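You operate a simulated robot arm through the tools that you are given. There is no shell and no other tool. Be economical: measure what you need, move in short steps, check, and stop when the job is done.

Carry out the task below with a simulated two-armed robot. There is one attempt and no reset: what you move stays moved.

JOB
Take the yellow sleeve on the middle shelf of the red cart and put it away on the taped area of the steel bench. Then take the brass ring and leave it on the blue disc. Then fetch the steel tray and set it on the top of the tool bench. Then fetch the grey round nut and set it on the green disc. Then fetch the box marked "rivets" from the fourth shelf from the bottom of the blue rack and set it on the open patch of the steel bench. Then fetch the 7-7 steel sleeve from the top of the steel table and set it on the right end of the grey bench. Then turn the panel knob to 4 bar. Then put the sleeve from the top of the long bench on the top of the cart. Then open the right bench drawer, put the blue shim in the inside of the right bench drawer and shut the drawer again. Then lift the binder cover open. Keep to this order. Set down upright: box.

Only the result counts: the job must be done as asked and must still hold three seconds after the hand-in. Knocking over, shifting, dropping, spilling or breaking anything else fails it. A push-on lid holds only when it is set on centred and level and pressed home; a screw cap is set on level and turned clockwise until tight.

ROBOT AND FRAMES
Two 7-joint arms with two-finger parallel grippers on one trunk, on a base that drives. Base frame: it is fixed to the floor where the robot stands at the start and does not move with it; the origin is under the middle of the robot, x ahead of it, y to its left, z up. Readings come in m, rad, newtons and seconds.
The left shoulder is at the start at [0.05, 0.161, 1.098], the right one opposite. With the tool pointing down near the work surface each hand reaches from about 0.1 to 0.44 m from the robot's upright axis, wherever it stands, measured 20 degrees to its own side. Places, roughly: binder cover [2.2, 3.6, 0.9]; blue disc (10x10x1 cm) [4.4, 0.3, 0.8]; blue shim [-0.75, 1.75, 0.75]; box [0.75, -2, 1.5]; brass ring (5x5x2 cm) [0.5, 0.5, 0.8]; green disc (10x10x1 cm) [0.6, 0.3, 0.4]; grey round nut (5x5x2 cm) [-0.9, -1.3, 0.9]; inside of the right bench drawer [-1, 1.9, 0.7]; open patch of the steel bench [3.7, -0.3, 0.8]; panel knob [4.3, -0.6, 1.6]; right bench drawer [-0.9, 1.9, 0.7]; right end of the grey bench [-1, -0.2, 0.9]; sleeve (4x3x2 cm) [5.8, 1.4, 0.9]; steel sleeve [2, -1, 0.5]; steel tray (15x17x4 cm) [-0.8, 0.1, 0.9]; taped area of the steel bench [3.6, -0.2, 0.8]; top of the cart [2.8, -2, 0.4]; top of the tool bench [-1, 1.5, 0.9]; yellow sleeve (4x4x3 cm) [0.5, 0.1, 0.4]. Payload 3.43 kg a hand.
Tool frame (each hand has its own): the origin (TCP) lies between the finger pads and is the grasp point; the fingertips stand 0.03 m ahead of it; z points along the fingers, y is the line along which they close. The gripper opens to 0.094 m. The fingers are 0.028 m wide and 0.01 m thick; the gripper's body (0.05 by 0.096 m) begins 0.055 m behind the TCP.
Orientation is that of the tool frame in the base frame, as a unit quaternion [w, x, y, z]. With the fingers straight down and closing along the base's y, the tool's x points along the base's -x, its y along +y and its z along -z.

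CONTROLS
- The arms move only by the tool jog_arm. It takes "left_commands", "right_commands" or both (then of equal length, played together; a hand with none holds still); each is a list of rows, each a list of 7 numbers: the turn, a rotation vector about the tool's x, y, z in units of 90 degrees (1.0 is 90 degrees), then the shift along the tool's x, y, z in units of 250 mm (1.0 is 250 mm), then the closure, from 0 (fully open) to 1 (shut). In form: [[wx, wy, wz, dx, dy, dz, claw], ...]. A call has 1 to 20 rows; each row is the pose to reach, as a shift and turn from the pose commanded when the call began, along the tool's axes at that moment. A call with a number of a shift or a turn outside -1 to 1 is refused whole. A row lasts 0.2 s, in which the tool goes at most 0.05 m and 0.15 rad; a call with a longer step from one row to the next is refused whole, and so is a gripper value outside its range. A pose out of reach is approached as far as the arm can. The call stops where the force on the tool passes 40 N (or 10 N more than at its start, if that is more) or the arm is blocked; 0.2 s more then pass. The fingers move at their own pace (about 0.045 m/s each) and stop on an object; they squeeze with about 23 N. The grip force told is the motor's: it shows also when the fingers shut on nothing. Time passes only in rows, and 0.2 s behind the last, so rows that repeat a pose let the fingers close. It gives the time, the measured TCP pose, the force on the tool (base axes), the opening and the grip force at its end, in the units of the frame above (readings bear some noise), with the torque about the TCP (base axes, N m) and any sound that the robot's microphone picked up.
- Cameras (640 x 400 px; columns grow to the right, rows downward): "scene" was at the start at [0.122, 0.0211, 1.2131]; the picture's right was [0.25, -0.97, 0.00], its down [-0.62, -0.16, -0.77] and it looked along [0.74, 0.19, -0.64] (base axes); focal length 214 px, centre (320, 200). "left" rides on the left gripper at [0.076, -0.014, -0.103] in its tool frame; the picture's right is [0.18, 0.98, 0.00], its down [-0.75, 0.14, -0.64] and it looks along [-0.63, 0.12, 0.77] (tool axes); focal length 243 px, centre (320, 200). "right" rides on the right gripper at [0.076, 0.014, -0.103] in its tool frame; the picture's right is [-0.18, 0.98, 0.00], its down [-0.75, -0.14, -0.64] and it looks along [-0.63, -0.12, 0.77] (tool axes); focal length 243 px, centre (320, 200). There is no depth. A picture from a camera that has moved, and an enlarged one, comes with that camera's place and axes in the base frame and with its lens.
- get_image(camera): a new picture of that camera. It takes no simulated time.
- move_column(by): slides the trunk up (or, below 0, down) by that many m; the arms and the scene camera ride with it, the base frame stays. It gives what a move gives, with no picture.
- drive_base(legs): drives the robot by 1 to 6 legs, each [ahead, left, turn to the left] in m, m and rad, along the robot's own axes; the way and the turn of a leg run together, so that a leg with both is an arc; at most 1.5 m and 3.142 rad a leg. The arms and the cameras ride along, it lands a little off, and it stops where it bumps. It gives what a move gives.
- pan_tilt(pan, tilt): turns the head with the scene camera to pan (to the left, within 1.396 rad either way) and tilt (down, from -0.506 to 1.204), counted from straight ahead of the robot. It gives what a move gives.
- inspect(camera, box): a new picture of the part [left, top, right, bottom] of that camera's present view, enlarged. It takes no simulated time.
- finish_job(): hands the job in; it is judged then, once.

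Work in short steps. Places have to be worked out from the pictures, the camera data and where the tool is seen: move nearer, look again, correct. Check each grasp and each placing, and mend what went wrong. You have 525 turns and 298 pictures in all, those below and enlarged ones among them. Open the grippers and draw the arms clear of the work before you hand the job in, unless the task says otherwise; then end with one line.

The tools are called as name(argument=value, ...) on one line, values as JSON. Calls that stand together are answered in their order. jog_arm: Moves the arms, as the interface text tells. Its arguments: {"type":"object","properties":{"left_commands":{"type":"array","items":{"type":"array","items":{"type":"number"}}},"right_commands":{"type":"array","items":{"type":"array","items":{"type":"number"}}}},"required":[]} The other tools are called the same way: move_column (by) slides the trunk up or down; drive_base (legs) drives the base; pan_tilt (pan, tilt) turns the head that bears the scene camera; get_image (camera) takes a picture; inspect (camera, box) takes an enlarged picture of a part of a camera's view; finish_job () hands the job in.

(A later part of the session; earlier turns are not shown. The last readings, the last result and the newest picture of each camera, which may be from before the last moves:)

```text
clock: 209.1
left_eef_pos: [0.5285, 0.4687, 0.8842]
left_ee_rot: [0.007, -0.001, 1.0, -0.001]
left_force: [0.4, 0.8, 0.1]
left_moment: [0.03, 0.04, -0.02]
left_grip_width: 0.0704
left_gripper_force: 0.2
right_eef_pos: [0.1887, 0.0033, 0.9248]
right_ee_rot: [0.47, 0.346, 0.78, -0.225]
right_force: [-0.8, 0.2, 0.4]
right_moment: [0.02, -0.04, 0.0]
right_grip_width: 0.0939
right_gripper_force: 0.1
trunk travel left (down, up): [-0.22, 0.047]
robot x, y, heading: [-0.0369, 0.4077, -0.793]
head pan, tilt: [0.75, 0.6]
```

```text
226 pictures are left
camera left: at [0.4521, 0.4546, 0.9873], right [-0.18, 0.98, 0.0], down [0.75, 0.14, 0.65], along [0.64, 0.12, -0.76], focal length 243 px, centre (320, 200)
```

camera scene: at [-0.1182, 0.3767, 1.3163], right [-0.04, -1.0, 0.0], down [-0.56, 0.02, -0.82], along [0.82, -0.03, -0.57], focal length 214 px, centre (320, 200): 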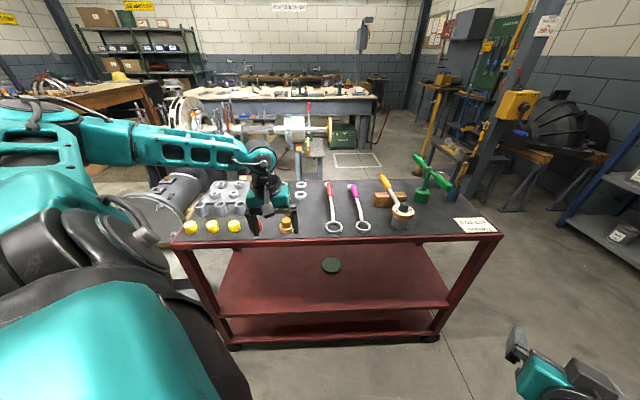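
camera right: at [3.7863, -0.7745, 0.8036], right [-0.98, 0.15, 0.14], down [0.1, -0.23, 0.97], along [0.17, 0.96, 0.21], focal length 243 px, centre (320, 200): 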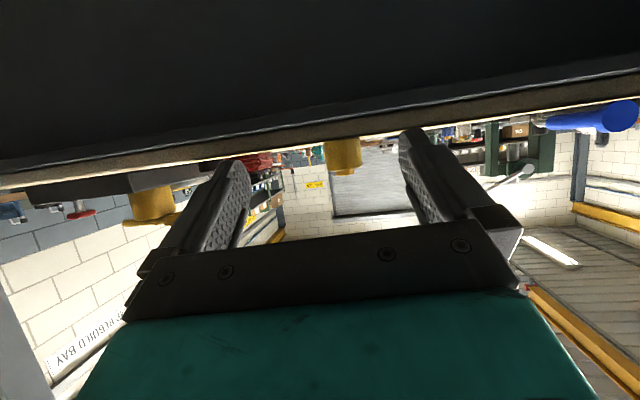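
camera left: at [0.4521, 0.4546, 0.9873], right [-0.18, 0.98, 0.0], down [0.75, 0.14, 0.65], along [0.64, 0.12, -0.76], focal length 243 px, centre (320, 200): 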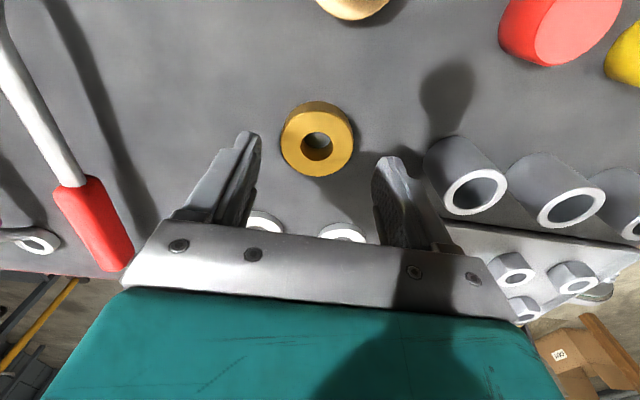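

The ring is centred under the TCP. I lower to z ≈ 0.853 and close.

jog_arm(left_commands=[[0, 0, 0, -0.005, 0, 0.06, 0.25], [0, 0, 0, -0.008, 0, 0.124, 0.25], [0, 0, 0, -0.008, 0, 0.124, 1], [0, 0, 0, -0.008, 0, 0.124, 1], [0, 0, 0, -0.008, 0, 0.124, 1]])

jog_arm(left_commands=[[0, 0, 0, 0, 0, -0.1, 1], [0, 0, 0, 0, 0, -0.25, 1], [0, 0, 0, 0, 0, -0.4, 1]])

get_image(camera="left")

```text
clock: 210.2
left_eef_pos: [0.5289, 0.4689, 0.855]
left_ee_rot: [0.006, -0.001, 1.0, -0.001]
left_force: [0.0, -0.3, 0.0]
left_moment: [-0.03, 0.02, -0.01]
left_grip_width: 0.0497
left_gripper_force: 23.0
right_eef_pos: [0.1896, 0.0037, 0.9241]
right_ee_rot: [0.471, 0.346, 0.78, -0.225]
right_force: [0.7, -0.5, 0.3]
right_moment: [-0.01, 0.04, 0.02]
right_grip_width: 0.0939
right_gripper_force: 0.1
trunk travel left (down, up): [-0.22, 0.047]
robot x, y, heading: [-0.0354, 0.4024, -0.798]
head pan, tilt: [0.75, 0.6]
```

```text
clock: 211.1
left_eef_pos: [0.5267, 0.4698, 0.9546]
left_ee_rot: [0.006, -0.001, 1.0, -0.002]
left_force: [0.2, -0.2, -1.9]
left_moment: [-0.02, -0.01, -0.05]
left_grip_width: 0.0496
left_gripper_force: 23.1
right_eef_pos: [0.1888, 0.004, 0.9233]
right_ee_rot: [0.47, 0.346, 0.78, -0.226]
right_force: [0.0, -0.4, 0.0]
right_moment: [0.02, -0.01, 0.0]
right_grip_width: 0.0939
right_gripper_force: 0.1
trunk travel left (down, up): [-0.22, 0.047]
robot x, y, heading: [-0.0364, 0.4074, -0.789]
head pan, tilt: [0.75, 0.6]
```

```text
225 pictures are left
camera left: at [0.451, 0.4554, 1.057], right [-0.19, 0.98, 0.0], down [0.75, 0.14, 0.65], along [0.64, 0.12, -0.76], focal length 243 px, centre (320, 200)
```

left: 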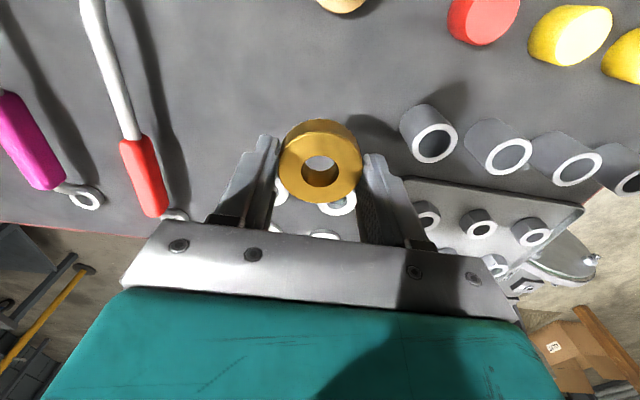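

The ring is held at 49.7 mm. I back away and fold the left arm to its travel posture.

drive_base(legs=[[-0.14, -0.142, 0]])

jog_arm(left_commands=[[0, 0, 0.084, 0.12, -0.046, -0.087, 1], [0, 0, 0.168, 0.24, -0.092, -0.173, 1], [0, 0, 0.252, 0.365, -0.138, -0.26, 1], [0, 0, 0.337, 0.487, -0.184, -0.347, 1], [0, 0, 0.421, 0.61, -0.23, -0.433, 1], [0, 0, 0.505, 0.73, -0.276, -0.52, 1]])

drive_base(legs=[[0, 0, 0.785], [0, -1.03, 0]])

```text
clock: 212.9
left_eef_pos: [0.3249, 0.4726, 0.9538]
left_ee_rot: [0.006, -0.002, 1.0, -0.001]
left_force: [0.2, -0.6, -0.7]
left_moment: [-0.02, -0.01, 0.01]
left_grip_width: 0.0493
left_gripper_force: 23.3
right_eef_pos: [-0.0125, 0.0059, 0.9261]
right_ee_rot: [0.471, 0.346, 0.78, -0.225]
right_force: [0.7, 0.4, 0.0]
right_moment: [0.0, 0.02, 0.01]
right_grip_width: 0.0942
right_gripper_force: 0.1
trunk travel left (down, up): [-0.22, 0.047]
robot x, y, heading: [-0.2393, 0.4101, -0.796]
head pan, tilt: [0.75, 0.6]
```

```text
clock: 214.3
left_eef_pos: [0.1396, 0.4036, 1.0827]
left_ee_rot: [0.005, 0.386, 0.923, 0.003]
left_force: [0.6, 0.1, -2.0]
left_moment: [-0.01, 0.0, -0.04]
left_grip_width: 0.0495
left_gripper_force: 22.6
right_eef_pos: [-0.0126, 0.005, 0.9248]
right_ee_rot: [0.47, 0.346, 0.78, -0.225]
right_force: [-0.7, 0.1, 0.3]
right_moment: [-0.02, -0.02, -0.01]
right_grip_width: 0.0941
right_gripper_force: 0.1
trunk travel left (down, up): [-0.22, 0.047]
robot x, y, heading: [-0.2424, 0.4059, -0.793]
head pan, tilt: [0.75, 0.6]
```

```text
clock: 225.8
left_eef_pos: [0.0133, -0.366, 1.0816]
left_ee_rot: [0.005, 0.007, 1.0, 0.004]
left_force: [-0.2, 0.7, -2.8]
left_moment: [0.03, 0.0, 0.01]
left_grip_width: 0.0496
left_gripper_force: 23.5
right_eef_pos: [0.1822, -0.7572, 0.9239]
right_ee_rot: [0.521, 0.025, 0.853, -0.03]
right_force: [0.3, 0.6, 0.4]
right_moment: [0.01, -0.02, -0.02]
right_grip_width: 0.0939
right_gripper_force: 0.1
trunk travel left (down, up): [-0.22, 0.047]
robot x, y, heading: [-0.2633, -0.628, -0.016]
head pan, tilt: [0.75, 0.6]
```

I drive the known path past the cart and hoist to the gap by the steel bench.

drive_base(legs=[[0.763, 0.02, 0.016], [0.157, -0.028, 0.35], [0.276, -0.09, 0], [0.16, 0.005, 0], [1.374, -0.289, 0], [0, 0, -1.35]])

```text
clock: 243.6
left_eef_pos: [2.8629, -0.4449, 1.0813]
left_ee_rot: [0.005, 0.488, 0.873, 0.001]
left_force: [-0.6, -0.6, -3.0]
left_moment: [0.03, -0.02, 0.01]
left_grip_width: 0.0494
left_gripper_force: 23.2
right_eef_pos: [2.6227, -0.7964, 0.9232]
right_ee_rot: [0.442, 0.433, 0.735, -0.278]
right_force: [-0.1, 0.3, -0.1]
right_moment: [-0.01, 0.01, 0.02]
right_grip_width: 0.094
right_gripper_force: 0.0
trunk travel left (down, up): [-0.22, 0.047]
robot x, y, heading: [2.4979, -0.3552, -1.023]
head pan, tilt: [0.75, 0.6]
```

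Good. I continue through the gap and along the right aisle toward the bench's back, then look.

drive_base(legs=[[1.05, 0, 0], [0.73, 1.19, 0], [0, 0, 2.59]])

pan_tilt(pan=0.0, tilt=0.4)

get_image(camera="scene")

```text
clock: 265.3
left_eef_pos: [4.153, -1.0058, 1.0815]
left_ee_rot: [-0.001, 0.711, -0.703, -0.005]
left_force: [-0.1, 0.0, -3.5]
left_moment: [-0.01, -0.02, -0.04]
left_grip_width: 0.0493
left_gripper_force: 23.1
right_eef_pos: [4.5375, -0.8248, 0.9243]
right_ee_rot: [0.385, -0.594, 0.613, 0.352]
right_force: [-0.8, 0.4, 0.0]
right_moment: [0.01, -0.01, -0.01]
right_grip_width: 0.094
right_gripper_force: 0.0
trunk travel left (down, up): [-0.22, 0.047]
robot x, y, heading: [4.4215, -1.2706, 1.582]
head pan, tilt: [0.75, 0.6]
```

```text
clock: 266.4
left_eef_pos: [4.1527, -1.0048, 1.0821]
left_ee_rot: [-0.001, 0.711, -0.703, -0.006]
left_force: [-0.8, -0.7, -2.7]
left_moment: [0.04, 0.02, 0.01]
left_grip_width: 0.0493
left_gripper_force: 22.9
right_eef_pos: [4.5385, -0.8242, 0.9248]
right_ee_rot: [0.385, -0.594, 0.613, 0.352]
right_force: [0.5, 0.6, 0.1]
right_moment: [0.04, 0.01, 0.03]
right_grip_width: 0.0941
right_gripper_force: 0.1
trunk travel left (down, up): [-0.22, 0.047]
robot x, y, heading: [4.4201, -1.274, 1.582]
head pan, tilt: [0.0, 0.4]
```

```text
224 pictures are left
camera scene: at [4.4201, -1.1394, 1.3345], right [1.0, 0.01, 0.0], down [0.0, -0.39, -0.92], along [-0.01, 0.92, -0.39], focal length 214 px, centre (320, 200)
```

scene: 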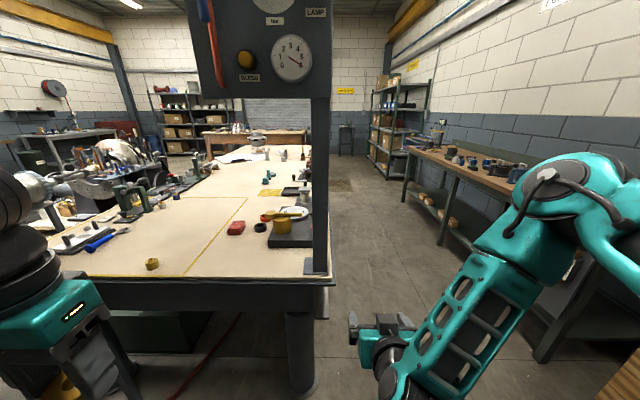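

The back aisle is about 1.1 m wide. I drive in to about (5.0, 0.45) and turn to 135° so that the left hand faces the disc.

drive_base(legs=[[0, -0.6, -0.011], [1.5, 0, 0], [0.22, 0, 0], [0, 0, 0.785]])

pan_tilt(pan=0.75, tilt=0.65)

get_image(camera="scene")

```text
clock: 282.6
left_eef_pos: [4.6336, 0.4423, 1.0815]
left_ee_rot: [0.002, 0.929, -0.37, -0.006]
left_force: [0.0, 0.6, -2.0]
left_moment: [0.0, -0.02, -0.05]
left_grip_width: 0.0494
left_gripper_force: 23.0
right_eef_pos: [4.7744, 0.8446, 0.9233]
right_ee_rot: [-0.218, 0.785, -0.334, -0.473]
right_force: [-0.2, -1.4, 0.2]
right_moment: [0.0, 0.0, 0.01]
right_grip_width: 0.094
right_gripper_force: 0.0
trunk travel left (down, up): [-0.22, 0.047]
robot x, y, heading: [5.0121, 0.4527, 2.375]
head pan, tilt: [0.0, 0.4]
```

```text
clock: 283.6
left_eef_pos: [4.6328, 0.4424, 1.0815]
left_ee_rot: [0.002, 0.929, -0.37, -0.005]
left_force: [-0.6, -0.6, -2.9]
left_moment: [0.02, 0.02, 0.0]
left_grip_width: 0.0496
left_gripper_force: 22.9
right_eef_pos: [4.7743, 0.8455, 0.9246]
right_ee_rot: [-0.218, 0.786, -0.334, -0.473]
right_force: [-1.1, -0.4, 0.2]
right_moment: [0.03, 0.03, -0.01]
right_grip_width: 0.094
right_gripper_force: 0.2
trunk travel left (down, up): [-0.22, 0.047]
robot x, y, heading: [5.0125, 0.4492, 2.377]
head pan, tilt: [0.75, 0.649]
```

```text
223 pictures are left
camera scene: at [4.8968, 0.4789, 1.312], right [0.01, 1.0, 0.0], down [0.6, -0.01, -0.8], along [-0.8, 0.01, -0.6], focal length 214 px, centre (320, 200)
```

scene: 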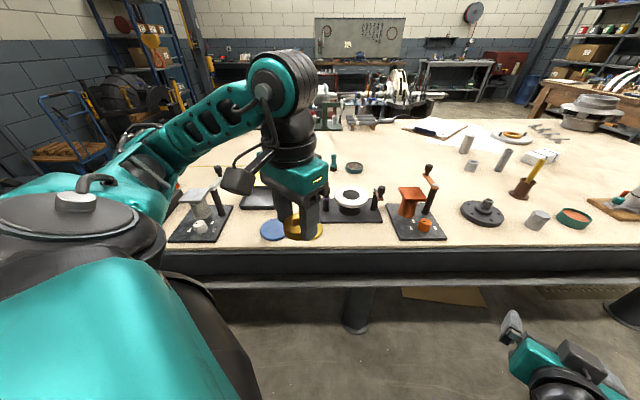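

The blue disc's centre is at about (4.385, 0.328). I yaw the left hand to face −x and extend it, staying high.

jog_arm(left_commands=[[0, 0, -0.081, -0.048, 0.104, 0.067, 1], [0, 0, -0.162, -0.096, 0.208, 0.133, 1], [0, 0, -0.244, -0.144, 0.312, 0.2, 1], [0, 0, -0.325, -0.192, 0.417, 0.267, 1], [0, 0, -0.406, -0.24, 0.521, 0.333, 1], [0, 0, -0.487, -0.288, 0.625, 0.4, 1]])

get_image(camera="left")

```text
clock: 285.1
left_eef_pos: [4.4727, 0.3793, 0.9825]
left_ee_rot: [0.0, 1.0, 0.003, -0.005]
left_force: [0.8, 0.5, -2.4]
left_moment: [-0.03, -0.01, -0.04]
left_grip_width: 0.0493
left_gripper_force: 23.1
right_eef_pos: [4.7738, 0.845, 0.924]
right_ee_rot: [-0.219, 0.785, -0.334, -0.474]
right_force: [0.5, 0.1, 0.7]
right_moment: [-0.03, -0.01, -0.02]
right_grip_width: 0.0939
right_gripper_force: 0.1
trunk travel left (down, up): [-0.22, 0.047]
robot x, y, heading: [5.0118, 0.4486, 2.379]
head pan, tilt: [0.75, 0.649]
```

```text
222 pictures are left
camera left: at [4.5505, 0.3939, 1.0852], right [0.19, -0.98, 0.0], down [-0.75, -0.15, 0.65], along [-0.64, -0.12, -0.76], focal length 243 px, centre (320, 200)
```

left: 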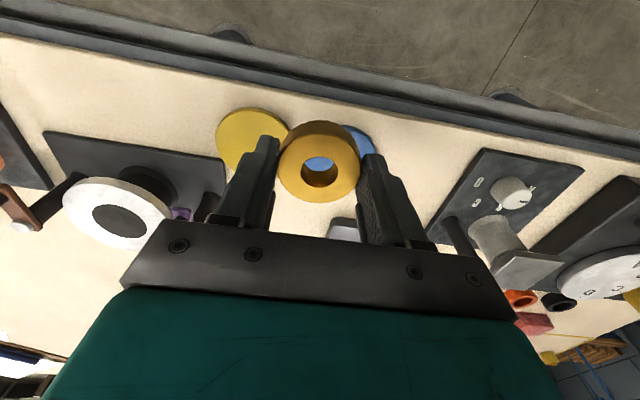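

The ring hides part of the disc from the hand camera, so I zoom in with the scene camera to fix the disc's centre.

inspect(camera="scene", box=[200, 170, 340, 260])

```text
4.44 times, centred on (270, 215) of scene
camera zoom: at [4.8963, 0.4786, 1.3119], right [0.01, 1.0, 0.0], down [0.61, -0.01, -0.8], along [-0.8, 0.01, -0.61], focal length 953 px, centre (542, 133)
```

zoom: 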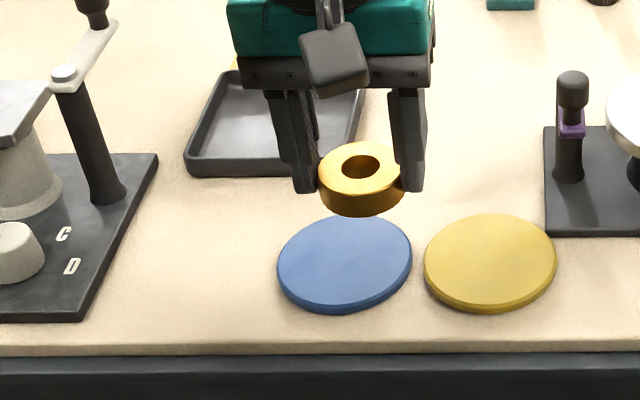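

The disc centre is (4.392, 0.340), and the ring checks out at the TCP. I move by (−0.081, −0.039).

drive_base(legs=[[0.032, 0.084, 0]])

inspect(camera="scene", box=[200, 170, 340, 260])

```text
clock: 286.4
left_eef_pos: [4.3925, 0.3414, 0.9841]
left_ee_rot: [-0.001, 1.0, 0.002, -0.005]
left_force: [0.4, 1.1, -1.9]
left_moment: [0.0, -0.01, -0.03]
left_grip_width: 0.0494
left_gripper_force: 22.8
right_eef_pos: [4.693, 0.8066, 0.9235]
right_ee_rot: [-0.218, 0.786, -0.333, -0.474]
right_force: [0.3, 0.6, 0.1]
right_moment: [0.03, 0.01, -0.05]
right_grip_width: 0.0942
right_gripper_force: 0.0
trunk travel left (down, up): [-0.22, 0.047]
robot x, y, heading: [4.9335, 0.4121, 2.38]
head pan, tilt: [0.75, 0.649]
```

```text
4.44 times, centred on (270, 215) of scene
camera zoom: at [4.8155, 0.4404, 1.3119], right [0.01, 1.0, 0.0], down [0.6, -0.01, -0.8], along [-0.8, 0.01, -0.61], focal length 953 px, centre (542, 133)
```

zoom: 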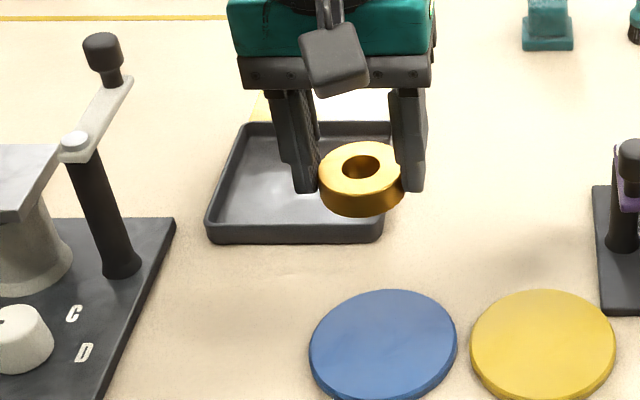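

Aligned. I lower the ring to just above the disc.

jog_arm(left_commands=[[0, 0, 0, 0, 0, 0.13, 1], [0, 0, 0, 0, 0, 0.26, 1], [0, 0, 0, 0, 0, 0.39, 1], [0, 0, 0, 0, 0, 0.5, 1]])

inspect(camera="scene", box=[200, 180, 360, 290])

```text
clock: 287.4
left_eef_pos: [4.3905, 0.3406, 0.8573]
left_ee_rot: [-0.001, 1.0, 0.003, -0.005]
left_force: [-0.1, 0.2, -0.9]
left_moment: [-0.02, -0.02, 0.0]
left_grip_width: 0.0493
left_gripper_force: 22.7
right_eef_pos: [4.6935, 0.8071, 0.9236]
right_ee_rot: [-0.218, 0.785, -0.334, -0.473]
right_force: [0.4, 0.9, -0.5]
right_moment: [0.0, 0.0, 0.01]
right_grip_width: 0.0942
right_gripper_force: 0.1
trunk travel left (down, up): [-0.22, 0.047]
robot x, y, heading: [4.936, 0.4116, 2.378]
head pan, tilt: [0.75, 0.649]
```

```text
3.64 times, centred on (280, 235) of scene
camera zoom: at [4.8157, 0.4405, 1.312], right [0.01, 1.0, 0.0], down [0.6, -0.01, -0.8], along [-0.8, 0.01, -0.6], focal length 780 px, centre (466, 73)
```

zoom: 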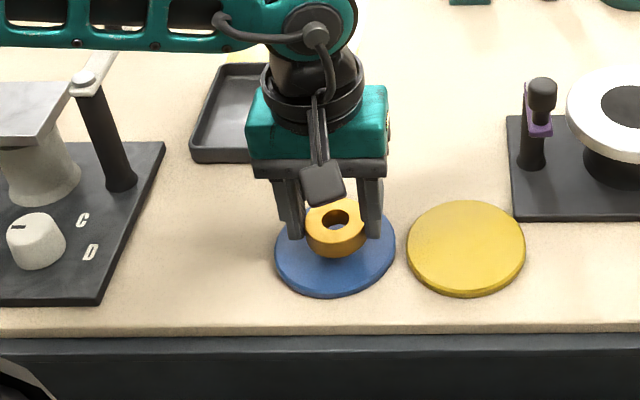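

Ring is over the disc. I lower 5 mm at a time until contact.

jog_arm(left_commands=[[0, 0, 0, 0, 0, 0.024, 1], [0, 0, 0, 0, 0, 0.044, 1]])

```text
clock: 288.1
left_eef_pos: [4.3913, 0.3418, 0.8475]
left_ee_rot: [0.0, 1.0, 0.003, -0.005]
left_force: [-0.2, 0.3, -2.0]
left_moment: [0.03, 0.0, 0.0]
left_grip_width: 0.0495
left_gripper_force: 22.9
right_eef_pos: [4.6923, 0.8074, 0.9249]
right_ee_rot: [-0.217, 0.786, -0.334, -0.474]
right_force: [0.7, -0.7, 0.0]
right_moment: [-0.01, -0.01, -0.03]
right_grip_width: 0.0941
right_gripper_force: 0.0
trunk travel left (down, up): [-0.22, 0.047]
robot x, y, heading: [4.9308, 0.4111, 2.377]
head pan, tilt: [0.75, 0.649]
```

jog_arm(left_commands=[[0, 0, 0, 0, 0, 0.012, 1], [0, 0, 0, 0, 0, 0.028, 1], [0, 0, 0, 0, 0, 0.028, 1]])

```text
clock: 288.9
left_eef_pos: [4.3906, 0.3416, 0.8427]
left_ee_rot: [-0.002, 1.0, 0.003, -0.009]
left_force: [0.3, 0.6, 17.7]
left_moment: [-0.2, 0.06, 0.0]
left_grip_width: 0.0496
left_gripper_force: 23.2
right_eef_pos: [4.6943, 0.8073, 0.9248]
right_ee_rot: [-0.217, 0.785, -0.333, -0.475]
right_force: [0.2, 0.4, -0.2]
right_moment: [0.01, 0.0, 0.01]
right_grip_width: 0.0939
right_gripper_force: 0.0
trunk travel left (down, up): [-0.22, 0.047]
robot x, y, heading: [4.9329, 0.4124, 2.38]
head pan, tilt: [0.75, 0.649]
```

Contact at 18 N. I release partially, lift straight up, and check.

jog_arm(left_commands=[[0, 0, 0, 0, 0, 0, 0.3], [0, 0, 0, 0, 0, 0, 0.2], [0, 0, 0, 0, 0, -0.1, 0.2], [0, 0, 0, 0, 0, -0.3, 0.2], [0, 0, 0, 0, 0, -0.5, 0.2]])

inspect(camera="scene", box=[200, 180, 360, 290])

```text
clock: 290.1
left_eef_pos: [4.3926, 0.3423, 0.9675]
left_ee_rot: [0.001, 1.0, 0.003, -0.006]
left_force: [-0.1, 0.2, 1.0]
left_moment: [-0.03, 0.0, -0.01]
left_grip_width: 0.0751
left_gripper_force: 0.0
right_eef_pos: [4.6937, 0.8076, 0.9235]
right_ee_rot: [-0.217, 0.785, -0.334, -0.474]
right_force: [0.1, 0.2, -0.1]
right_moment: [0.01, 0.03, 0.02]
right_grip_width: 0.0939
right_gripper_force: 0.1
trunk travel left (down, up): [-0.22, 0.047]
robot x, y, heading: [4.9348, 0.4107, 2.379]
head pan, tilt: [0.75, 0.649]
```

```text
3.64 times, centred on (280, 235) of scene
camera zoom: at [4.8164, 0.4407, 1.312], right [0.01, 1.0, 0.0], down [0.6, -0.01, -0.8], along [-0.8, 0.01, -0.6], focal length 780 px, centre (466, 73)
```

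zoom: 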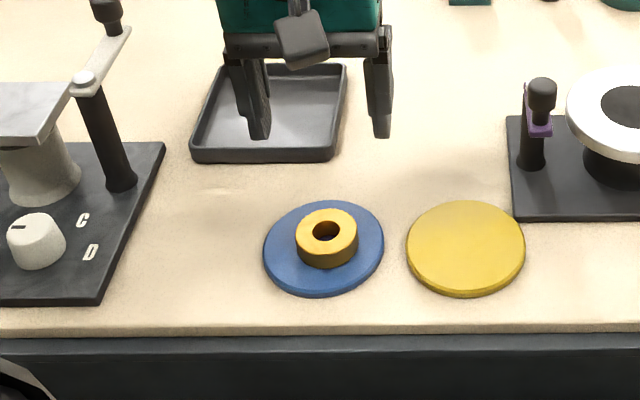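

The ring sits centred on the blue disc. Next comes the steel tray behind the start position. I fold the left arm and retrace the route.

jog_arm(left_commands=[[0, 0, 0.081, 0.109, -0.039, -0.077, 0], [0, 0, 0.162, 0.219, -0.077, -0.153, 0], [0, 0, 0.244, 0.328, -0.116, -0.23, 0], [0, 0, 0.325, 0.437, -0.155, -0.307, 0], [0, 0, 0.406, 0.547, -0.193, -0.383, 0], [0, 0, 0.487, 0.656, -0.232, -0.46, 0]])

drive_base(legs=[[0, 0, -0.808], [0, -0.08, 0], [-1.5, 0, 0], [-0.2, 0, 0], [0, 1.25, 0], [0, 0.73, 0]])

```text
clock: 291.4
left_eef_pos: [4.5579, 0.4013, 1.0794]
left_ee_rot: [0.003, 0.928, -0.373, -0.006]
left_force: [-0.3, -1.1, -0.8]
left_moment: [0.03, 0.02, 0.03]
left_grip_width: 0.094
left_gripper_force: 0.1
right_eef_pos: [4.6936, 0.8083, 0.9246]
right_ee_rot: [-0.217, 0.785, -0.334, -0.474]
right_force: [-0.1, 0.5, 0.0]
right_moment: [-0.01, 0.0, 0.02]
right_grip_width: 0.0941
right_gripper_force: 0.1
trunk travel left (down, up): [-0.22, 0.047]
robot x, y, heading: [4.9321, 0.4106, 2.377]
head pan, tilt: [0.75, 0.649]
```

```text
clock: 320.3
left_eef_pos: [2.7821, -1.0048, 1.078]
left_ee_rot: [0.001, -0.705, 0.709, 0.005]
left_force: [0.7, 0.5, 0.0]
left_moment: [0.0, 0.03, 0.02]
left_grip_width: 0.0943
left_gripper_force: 0.0
right_eef_pos: [3.1714, -0.8254, 0.925]
right_ee_rot: [0.388, -0.588, 0.618, 0.348]
right_force: [1.0, 0.4, -0.3]
right_moment: [-0.02, 0.02, -0.01]
right_grip_width: 0.094
right_gripper_force: 0.2
trunk travel left (down, up): [-0.22, 0.047]
robot x, y, heading: [3.0429, -1.2713, 1.561]
head pan, tilt: [0.75, 0.649]
```

On track. I go back through the gap and past the hoist and cart.

drive_base(legs=[[0, 0, -2.581], [-1.05, 0, 0], [0, 0, 1.37], [-1.372, 0.305, 0], [-0.16, -0.0, 0], [-0.276, 0.085, 0]])

```text
clock: 344.4
left_eef_pos: [0.8213, -0.2783, 1.0773]
left_ee_rot: [0.003, -0.17, 0.986, 0.003]
left_force: [0.0, 0.7, -0.6]
left_moment: [0.05, -0.01, 0.0]
left_grip_width: 0.0942
left_gripper_force: 0.1
right_eef_pos: [1.1228, -0.5822, 0.9245]
right_ee_rot: [0.518, -0.128, 0.844, 0.063]
right_force: [0.5, -0.5, 0.6]
right_moment: [-0.02, -0.01, -0.01]
right_grip_width: 0.0939
right_gripper_force: 0.1
trunk travel left (down, up): [-0.22, 0.047]
robot x, y, heading: [0.6595, -0.6223, 0.343]
head pan, tilt: [0.75, 0.649]
```

Past the cart. I straighten, back to x ≈ −0.15, and turn around to face the grey bench.

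drive_base(legs=[[-0.157, 0.028, -0.343], [-0.65, 0, 0], [0, 0, 3.13]])

pan_tilt(pan=-0.5, tilt=0.5)

get_image(camera="scene")

```text
clock: 356.6
left_eef_pos: [-0.4159, -0.8895, 1.0777]
left_ee_rot: [0.003, 1.0, 0.017, -0.004]
left_force: [0.5, -0.1, -0.1]
left_moment: [-0.04, 0.01, 0.01]
left_grip_width: 0.094
left_gripper_force: 0.1
right_eef_pos: [-0.6096, -0.5072, 0.9247]
right_ee_rot: [-0.017, 0.853, -0.003, -0.521]
right_force: [0.0, 0.5, 0.8]
right_moment: [-0.01, 0.02, -0.05]
right_grip_width: 0.094
right_gripper_force: 0.0
trunk travel left (down, up): [-0.22, 0.047]
robot x, y, heading: [-0.1616, -0.6153, -3.109]
head pan, tilt: [0.75, 0.649]
```

```text
clock: 358.1
left_eef_pos: [-0.4156, -0.8893, 1.0787]
left_ee_rot: [0.004, 1.0, 0.017, -0.004]
left_force: [-0.7, -0.4, -0.5]
left_moment: [0.01, 0.04, 0.0]
left_grip_width: 0.0941
left_gripper_force: 0.1
right_eef_pos: [-0.6089, -0.5079, 0.9236]
right_ee_rot: [-0.018, 0.853, -0.004, -0.522]
right_force: [-0.3, 0.6, 0.4]
right_moment: [0.03, -0.01, -0.01]
right_grip_width: 0.0941
right_gripper_force: 0.0
trunk travel left (down, up): [-0.22, 0.047]
robot x, y, heading: [-0.1601, -0.6111, -3.11]
head pan, tilt: [-0.499, 0.499]
```

```text
217 pictures are left
camera scene: at [-0.2826, -0.5742, 1.3254], right [0.45, 0.89, 0.0], down [0.43, -0.22, -0.88], along [-0.78, 0.4, -0.48], focal length 214 px, centre (320, 200)
```

scene: 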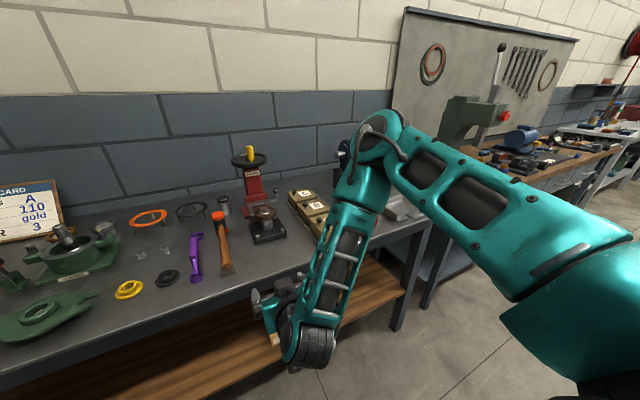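

The grey bench is in front. I slide along it to the tray's position and look.

drive_base(legs=[[0, -0.72, -0.03]])

pan_tilt(pan=0.1, tilt=0.6)

get_image(camera="scene")

```text
clock: 364.9
left_eef_pos: [-0.436, -0.1501, 1.0778]
left_ee_rot: [0.004, 1.0, 0.001, -0.005]
left_force: [-0.7, 0.4, 0.1]
left_moment: [-0.01, 0.0, 0.02]
left_grip_width: 0.0939
left_gripper_force: 0.0
right_eef_pos: [-0.617, 0.239, 0.9242]
right_ee_rot: [-0.027, 0.853, -0.019, -0.521]
right_force: [0.1, -0.8, -0.1]
right_moment: [0.01, -0.02, -0.02]
right_grip_width: 0.094
right_gripper_force: 0.0
trunk travel left (down, up): [-0.22, 0.047]
robot x, y, heading: [-0.1717, 0.115, 3.142]
head pan, tilt: [-0.499, 0.499]
```

```text
clock: 365.9
left_eef_pos: [-0.4354, -0.1497, 1.0779]
left_ee_rot: [0.004, 1.0, 0.0, -0.005]
left_force: [0.3, 0.4, -0.1]
left_moment: [0.02, -0.02, 0.0]
left_grip_width: 0.0939
left_gripper_force: 0.1
right_eef_pos: [-0.6179, 0.2398, 0.9252]
right_ee_rot: [-0.026, 0.853, -0.018, -0.52]
right_force: [-0.4, -0.8, 0.4]
right_moment: [0.01, -0.02, 0.01]
right_grip_width: 0.0939
right_gripper_force: 0.1
trunk travel left (down, up): [-0.22, 0.047]
robot x, y, heading: [-0.1718, 0.1169, 3.14]
head pan, tilt: [0.099, 0.6]
```

```text
216 pictures are left
camera scene: at [-0.3, 0.1087, 1.3163], right [-0.1, 1.0, 0.0], down [0.56, 0.05, -0.83], along [-0.82, -0.08, -0.56], focal length 214 px, centre (320, 200)
```

scene: 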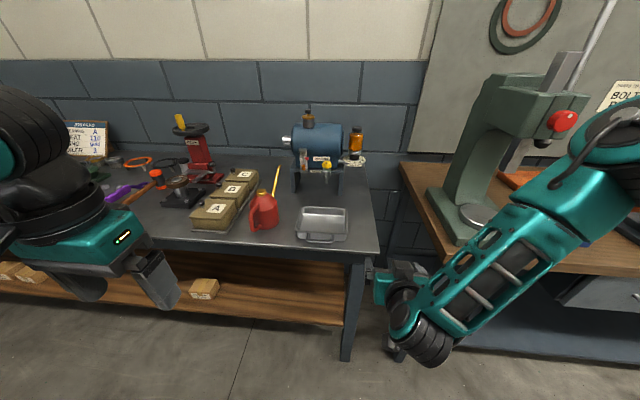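

The steel tray is at the bench's near right end, at about (−0.79, 0.07). I zoom in on it.

inspect(camera="scene", box=[230, 150, 400, 270])

```text
3.33 times, centred on (315, 210) of scene
camera zoom: at [-0.3, 0.1087, 1.3163], right [-0.1, 1.0, 0.0], down [0.56, 0.05, -0.83], along [-0.82, -0.08, -0.56], focal length 715 px, centre (337, 167)
```

zoom: 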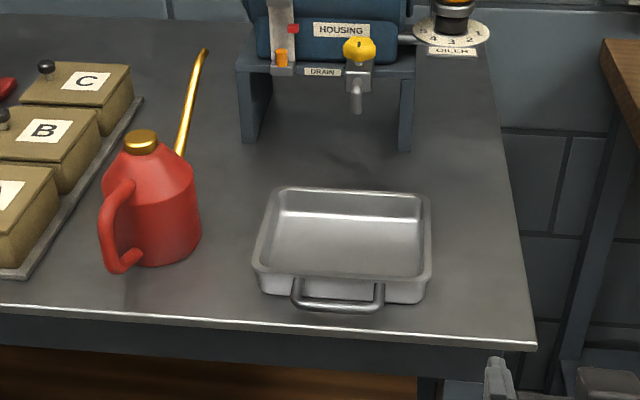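

The empty tray has a small handle on its front. Before grasping, I look at the tool bench for a free spot.

pan_tilt(pan=-0.9, tilt=0.5)

get_image(camera="scene")

```text
clock: 367.2
left_eef_pos: [-0.4345, -0.1496, 1.0786]
left_ee_rot: [0.004, 1.0, 0.0, -0.005]
left_force: [0.6, 0.3, -0.1]
left_moment: [-0.01, -0.03, 0.0]
left_grip_width: 0.0941
left_gripper_force: 0.0
right_eef_pos: [-0.6172, 0.2387, 0.9252]
right_ee_rot: [-0.026, 0.853, -0.019, -0.52]
right_force: [-0.3, -0.4, 0.5]
right_moment: [-0.02, 0.0, 0.0]
right_grip_width: 0.0938
right_gripper_force: 0.0
trunk travel left (down, up): [-0.22, 0.047]
robot x, y, heading: [-0.1757, 0.1166, 3.137]
head pan, tilt: [-0.901, 0.499]
```

```text
214 pictures are left
camera scene: at [-0.2685, 0.1886, 1.3254], right [0.78, 0.62, 0.0], down [0.3, -0.38, -0.88], along [-0.54, 0.69, -0.48], focal length 214 px, centre (320, 200)
```

scene: 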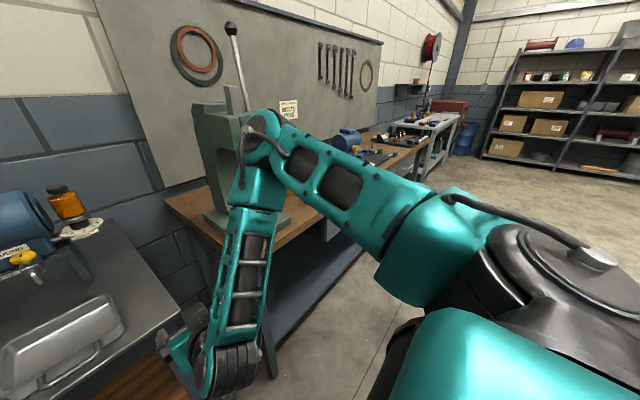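

The arm blocks the view. I slide along to the tool bench to look at it directly.

drive_base(legs=[[0, -1.15, 0]])

pan_tilt(pan=0.0, tilt=0.6)

get_image(camera="scene")

```text
clock: 377.5
left_eef_pos: [-0.4312, 0.9975, 1.0773]
left_ee_rot: [0.003, 1.0, -0.004, -0.004]
left_force: [0.4, 0.5, -0.9]
left_moment: [-0.02, 0.04, 0.02]
left_grip_width: 0.094
left_gripper_force: 0.1
right_eef_pos: [-0.6096, 1.3894, 0.9243]
right_ee_rot: [-0.028, 0.853, -0.022, -0.521]
right_force: [-0.7, 0.7, 0.1]
right_moment: [0.0, -0.03, 0.0]
right_grip_width: 0.094
right_gripper_force: 0.1
trunk travel left (down, up): [-0.22, 0.047]
robot x, y, heading: [-0.166, 1.2666, 3.134]
head pan, tilt: [-0.901, 0.499]
```

```text
clock: 378.7
left_eef_pos: [-0.4303, 0.9981, 1.0779]
left_ee_rot: [0.003, 1.0, -0.005, -0.004]
left_force: [-0.8, 0.1, -1.3]
left_moment: [-0.02, 0.04, 0.01]
left_grip_width: 0.0939
left_gripper_force: 0.1
right_eef_pos: [-0.6089, 1.389, 0.9242]
right_ee_rot: [-0.029, 0.853, -0.022, -0.521]
right_force: [0.0, 0.2, -0.5]
right_moment: [0.0, 0.01, 0.0]
right_grip_width: 0.0938
right_gripper_force: 0.0
trunk travel left (down, up): [-0.22, 0.047]
robot x, y, heading: [-0.1632, 1.2652, 3.13]
head pan, tilt: [0.0, 0.6]
```

```text
213 pictures are left
camera scene: at [-0.2935, 1.2649, 1.3163], right [0.01, 1.0, 0.0], down [0.56, -0.01, -0.83], along [-0.83, 0.01, -0.56], focal length 214 px, centre (320, 200)
```

scene: 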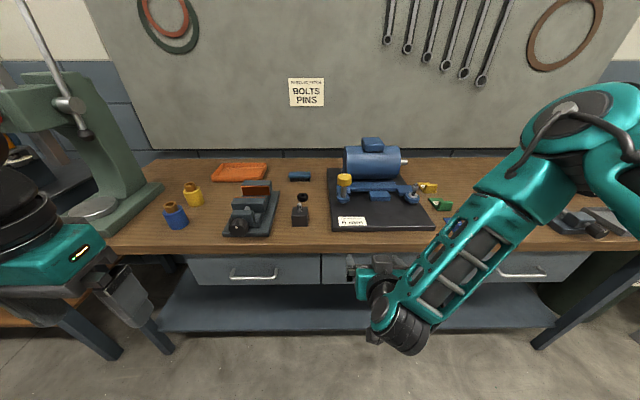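

I check the area right of the motor mat, which looks free.

pan_tilt(pan=-0.75, tilt=0.6)

get_image(camera="scene")

get_image(camera="left")

```text
clock: 379.8
left_eef_pos: [-0.4308, 0.9982, 1.0782]
left_ee_rot: [0.004, 1.0, -0.003, -0.004]
left_force: [-0.2, 0.3, -0.3]
left_moment: [0.04, -0.01, 0.02]
left_grip_width: 0.094
left_gripper_force: 0.0
right_eef_pos: [-0.609, 1.3885, 0.9235]
right_ee_rot: [-0.028, 0.852, -0.022, -0.522]
right_force: [0.2, 0.1, 0.0]
right_moment: [-0.05, -0.01, 0.01]
right_grip_width: 0.094
right_gripper_force: 0.1
trunk travel left (down, up): [-0.22, 0.047]
robot x, y, heading: [-0.1651, 1.2615, 3.136]
head pan, tilt: [-0.75, 0.6]
```

```text
212 pictures are left
camera scene: at [-0.2692, 1.3248, 1.3163], right [0.69, 0.72, 0.0], down [0.41, -0.39, -0.83], along [-0.6, 0.57, -0.56], focal length 214 px, centre (320, 200)
```

scene: 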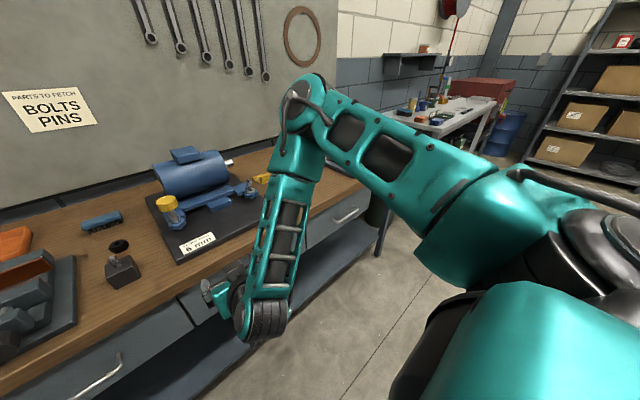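

```text
211 pictures are left
camera left: at [-0.3526, 1.0133, 1.1805], right [0.18, -0.98, 0.01], down [-0.75, -0.13, 0.65], along [-0.64, -0.12, -0.76], focal length 243 px, centre (320, 200)
```

left: 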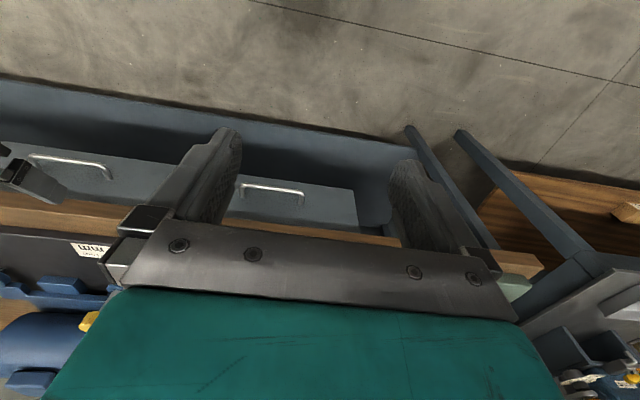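

I move a further 0.45 m along to see the right section of this bench.

drive_base(legs=[[0, -0.45, 0]])

pan_tilt(pan=0.1, tilt=0.6)

get_image(camera="scene")

```text
clock: 384.4
left_eef_pos: [-0.4246, 1.4604, 1.0776]
left_ee_rot: [0.003, 1.0, -0.005, -0.004]
left_force: [-0.2, 0.4, 0.3]
left_moment: [0.0, -0.02, -0.01]
left_grip_width: 0.0939
left_gripper_force: 0.2
right_eef_pos: [-0.6036, 1.8519, 0.924]
right_ee_rot: [-0.029, 0.853, -0.024, -0.52]
right_force: [-0.6, 0.3, 0.5]
right_moment: [0.0, 0.01, -0.01]
right_grip_width: 0.0938
right_gripper_force: 0.0
trunk travel left (down, up): [-0.22, 0.047]
robot x, y, heading: [-0.1588, 1.7257, 3.128]
head pan, tilt: [-0.75, 0.6]
```

```text
clock: 385.5
left_eef_pos: [-0.4257, 1.4597, 1.0782]
left_ee_rot: [0.004, 1.0, -0.006, -0.004]
left_force: [-1.0, 0.0, 0.2]
left_moment: [0.01, 0.0, 0.04]
left_grip_width: 0.0938
left_gripper_force: 0.2
right_eef_pos: [-0.6031, 1.8513, 0.9243]
right_ee_rot: [-0.029, 0.853, -0.022, -0.521]
right_force: [-0.1, -0.4, 0.8]
right_moment: [-0.04, 0.02, 0.03]
right_grip_width: 0.0941
right_gripper_force: 0.2
trunk travel left (down, up): [-0.22, 0.047]
robot x, y, heading: [-0.16, 1.7256, 3.125]
head pan, tilt: [0.099, 0.6]
```

```text
210 pictures are left
camera scene: at [-0.2877, 1.7171, 1.3163], right [-0.09, 1.0, 0.0], down [0.56, 0.05, -0.83], along [-0.82, -0.07, -0.56], focal length 214 px, centre (320, 200)
```

scene: 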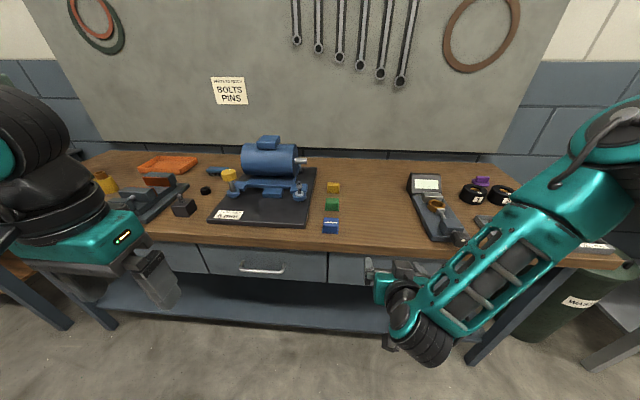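

There's a 20 cm gap between the shims and the meter. I check the right end of the bench with the right camera for a roomier place.

get_image(camera="right")

inspect(camera="scene", box=[300, 140, 620, 280])

```text
209 pictures are left
camera right: at [-0.4776, 1.8285, 0.903], right [-0.15, -0.98, 0.14], down [0.24, 0.1, 0.97], along [-0.96, 0.18, 0.22], focal length 243 px, centre (320, 200)
```

right: 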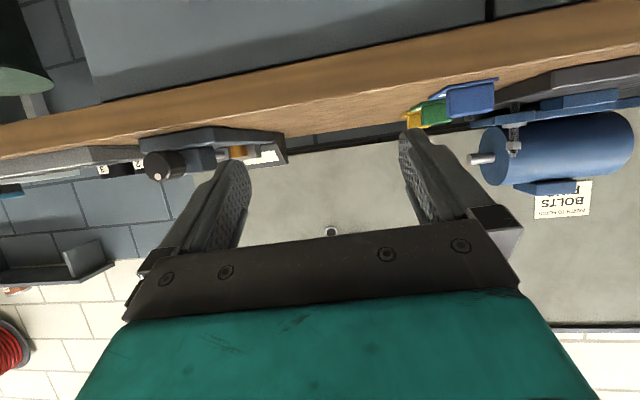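

```text
2.00 times, centred on (460, 210) of scene
camera zoom: at [-0.2877, 1.7171, 1.3163], right [-0.09, 1.0, 0.0], down [0.56, 0.05, -0.83], along [-0.82, -0.07, -0.56], focal length 429 px, centre (40, 180)
```

zoom: 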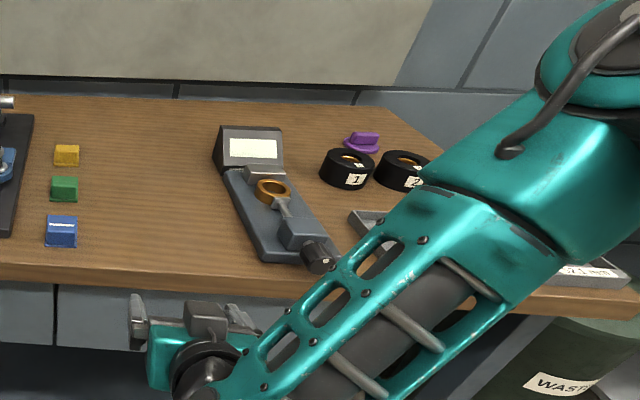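

The gap there is really about 26 cm wide (y 1.73–1.99), so the tray goes at about (−0.80, 1.86). Now I turn the right hand to point straight down.

jog_arm(right_commands=[[0, 0.086, 0, 0, 0, -0.05, 0], [0, 0.173, 0, 0, 0, -0.1, 0], [0, 0.26, 0, 0, 0, -0.15, 0], [0, 0.345, 0, 0, 0, -0.2, 0], [0, 0.431, 0, 0, 0, -0.25, 0], [0, 0.518, 0, 0, 0, -0.3, 0], [0, 0.604, 0, 0, 0, -0.3, 0], [0, 0.69, 0, 0, 0, -0.3, 0]])

drive_base(legs=[[-0.05, 0, 0], [0, 1.5, 0], [0, 0.2, 0], [0, 0, 0.8]])

```text
clock: 387.3
left_eef_pos: [-0.4263, 1.4604, 1.0773]
left_ee_rot: [0.004, 1.0, -0.006, -0.005]
left_force: [-0.6, 0.2, 0.6]
left_moment: [0.01, 0.0, -0.03]
left_grip_width: 0.094
left_gripper_force: 0.1
right_eef_pos: [-0.5372, 1.845, 0.9576]
right_ee_rot: [-0.012, 0.999, -0.034, -0.005]
right_force: [0.0, -0.5, 0.6]
right_moment: [0.0, -0.03, 0.0]
right_grip_width: 0.0938
right_gripper_force: 0.0
trunk travel left (down, up): [-0.22, 0.047]
robot x, y, heading: [-0.1578, 1.7199, 3.126]
head pan, tilt: [0.099, 0.6]
```

```text
clock: 405.2
left_eef_pos: [-0.1773, -0.3476, 1.0786]
left_ee_rot: [0.005, 0.93, 0.367, -0.002]
left_force: [0.7, -0.3, 0.2]
left_moment: [0.0, -0.01, -0.01]
left_grip_width: 0.0941
left_gripper_force: 0.1
right_eef_pos: [-0.522, -0.1455, 0.9581]
right_ee_rot: [-0.01, 0.941, 0.339, -0.011]
right_force: [0.8, 0.6, 0.0]
right_moment: [0.01, -0.03, -0.02]
right_grip_width: 0.0939
right_gripper_force: 0.1
trunk travel left (down, up): [-0.22, 0.047]
robot x, y, heading: [-0.1667, 0.0293, -2.392]
head pan, tilt: [0.099, 0.6]
```

I turn the right hand to face the bench squarely and raise it above the tray height.

move_column(by=0.045)

jog_arm(right_commands=[[0, 0, 0.073, 0.02, -0.16, -0.03, 0], [0, 0, 0.147, 0.04, -0.33, -0.07, 0], [0, 0, 0.22, 0.06, -0.5, -0.1, 0], [0, 0, 0.293, 0.08, -0.66, -0.13, 0], [0, 0, 0.367, 0.1, -0.83, -0.17, 0], [0, 0, 0.44, 0.13, -0.99, -0.2, 0]])

pan_tilt(pan=-0.75, tilt=0.65)

get_image(camera="scene")

get_image(camera="right")

```text
clock: 406.1
left_eef_pos: [-0.1767, -0.3472, 1.1226]
left_ee_rot: [0.004, 0.93, 0.366, -0.002]
left_force: [-0.6, -0.3, 0.3]
left_moment: [0.02, -0.01, -0.01]
left_grip_width: 0.0939
left_gripper_force: 0.0
right_eef_pos: [-0.5229, -0.1456, 1.0036]
right_ee_rot: [-0.01, 0.941, 0.339, -0.011]
right_force: [-0.2, 0.2, 0.0]
right_moment: [-0.01, -0.02, -0.01]
right_grip_width: 0.0939
right_gripper_force: 0.1
trunk travel left (down, up): [-0.265, 0.002]
robot x, y, heading: [-0.1681, 0.0268, -2.394]
head pan, tilt: [0.099, 0.6]
```

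```text
clock: 407.5
left_eef_pos: [-0.1757, -0.3466, 1.1251]
left_ee_rot: [0.005, 0.93, 0.366, -0.003]
left_force: [0.4, -0.3, -0.6]
left_moment: [-0.04, -0.01, 0.02]
left_grip_width: 0.0942
left_gripper_force: 0.0
right_eef_pos: [-0.655, 0.0667, 1.0594]
right_ee_rot: [-0.006, 1.0, -0.001, -0.013]
right_force: [-0.2, -0.5, -0.1]
right_moment: [-0.01, 0.03, -0.01]
right_grip_width: 0.0941
right_gripper_force: 0.1
trunk travel left (down, up): [-0.265, 0.002]
robot x, y, heading: [-0.1709, 0.0279, -2.395]
head pan, tilt: [0.099, 0.6]
```

```text
clock: 408.7
left_eef_pos: [-0.176, -0.3464, 1.1223]
left_ee_rot: [0.004, 0.93, 0.367, -0.003]
left_force: [0.1, -0.4, -0.3]
left_moment: [-0.04, -0.02, 0.0]
left_grip_width: 0.0939
left_gripper_force: 0.0
right_eef_pos: [-0.6545, 0.0652, 1.0592]
right_ee_rot: [-0.005, 1.0, 0.001, -0.012]
right_force: [-0.4, -0.2, -0.9]
right_moment: [-0.03, -0.01, 0.02]
right_grip_width: 0.0939
right_gripper_force: 0.1
trunk travel left (down, up): [-0.265, 0.002]
robot x, y, heading: [-0.1653, 0.0266, -2.39]
head pan, tilt: [-0.75, 0.649]
```

```text
207 pictures are left
camera scene: at [-0.2822, 0.0004, 1.357], right [0.0, 1.0, 0.0], down [0.6, 0.0, -0.8], along [-0.8, 0.0, -0.6], focal length 214 px, centre (320, 200)
```

scene: 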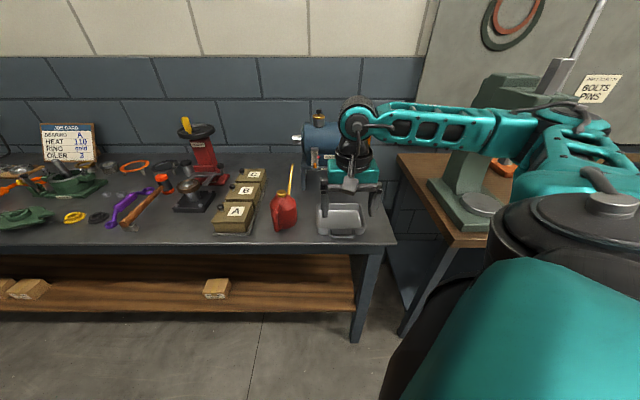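

```text
206 pictures are left
camera right: at [-0.5745, 0.0499, 1.1597], right [-0.18, -0.98, -0.01], down [-0.74, 0.13, 0.66], along [-0.65, 0.13, -0.75], focal length 243 px, centre (320, 200)
```

right: 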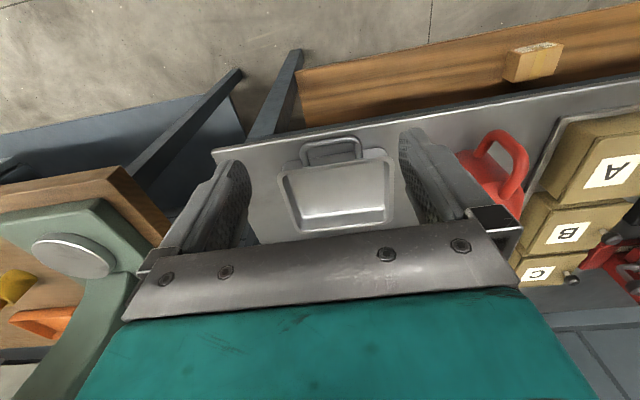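

The tray's apparent size suggests the bench top is lower than I assumed. I zoom in with the scene camera to triangulate.

inspect(camera="scene", box=[260, 140, 420, 260])

```text
3.33 times, centred on (340, 200) of scene
camera zoom: at [-0.2822, 0.0004, 1.357], right [0.0, 1.0, 0.0], down [0.6, 0.0, -0.8], along [-0.8, 0.0, -0.6], focal length 715 px, centre (253, 200)
```

zoom: 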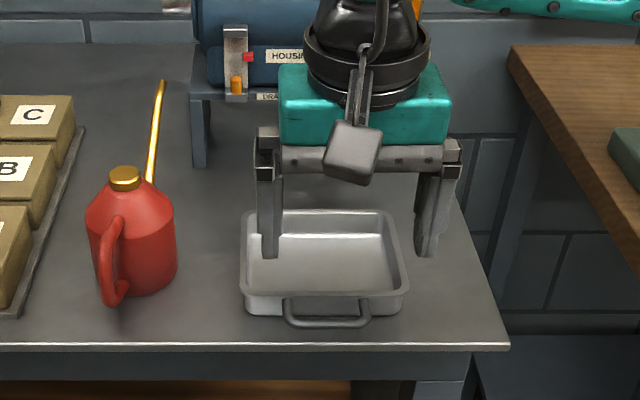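

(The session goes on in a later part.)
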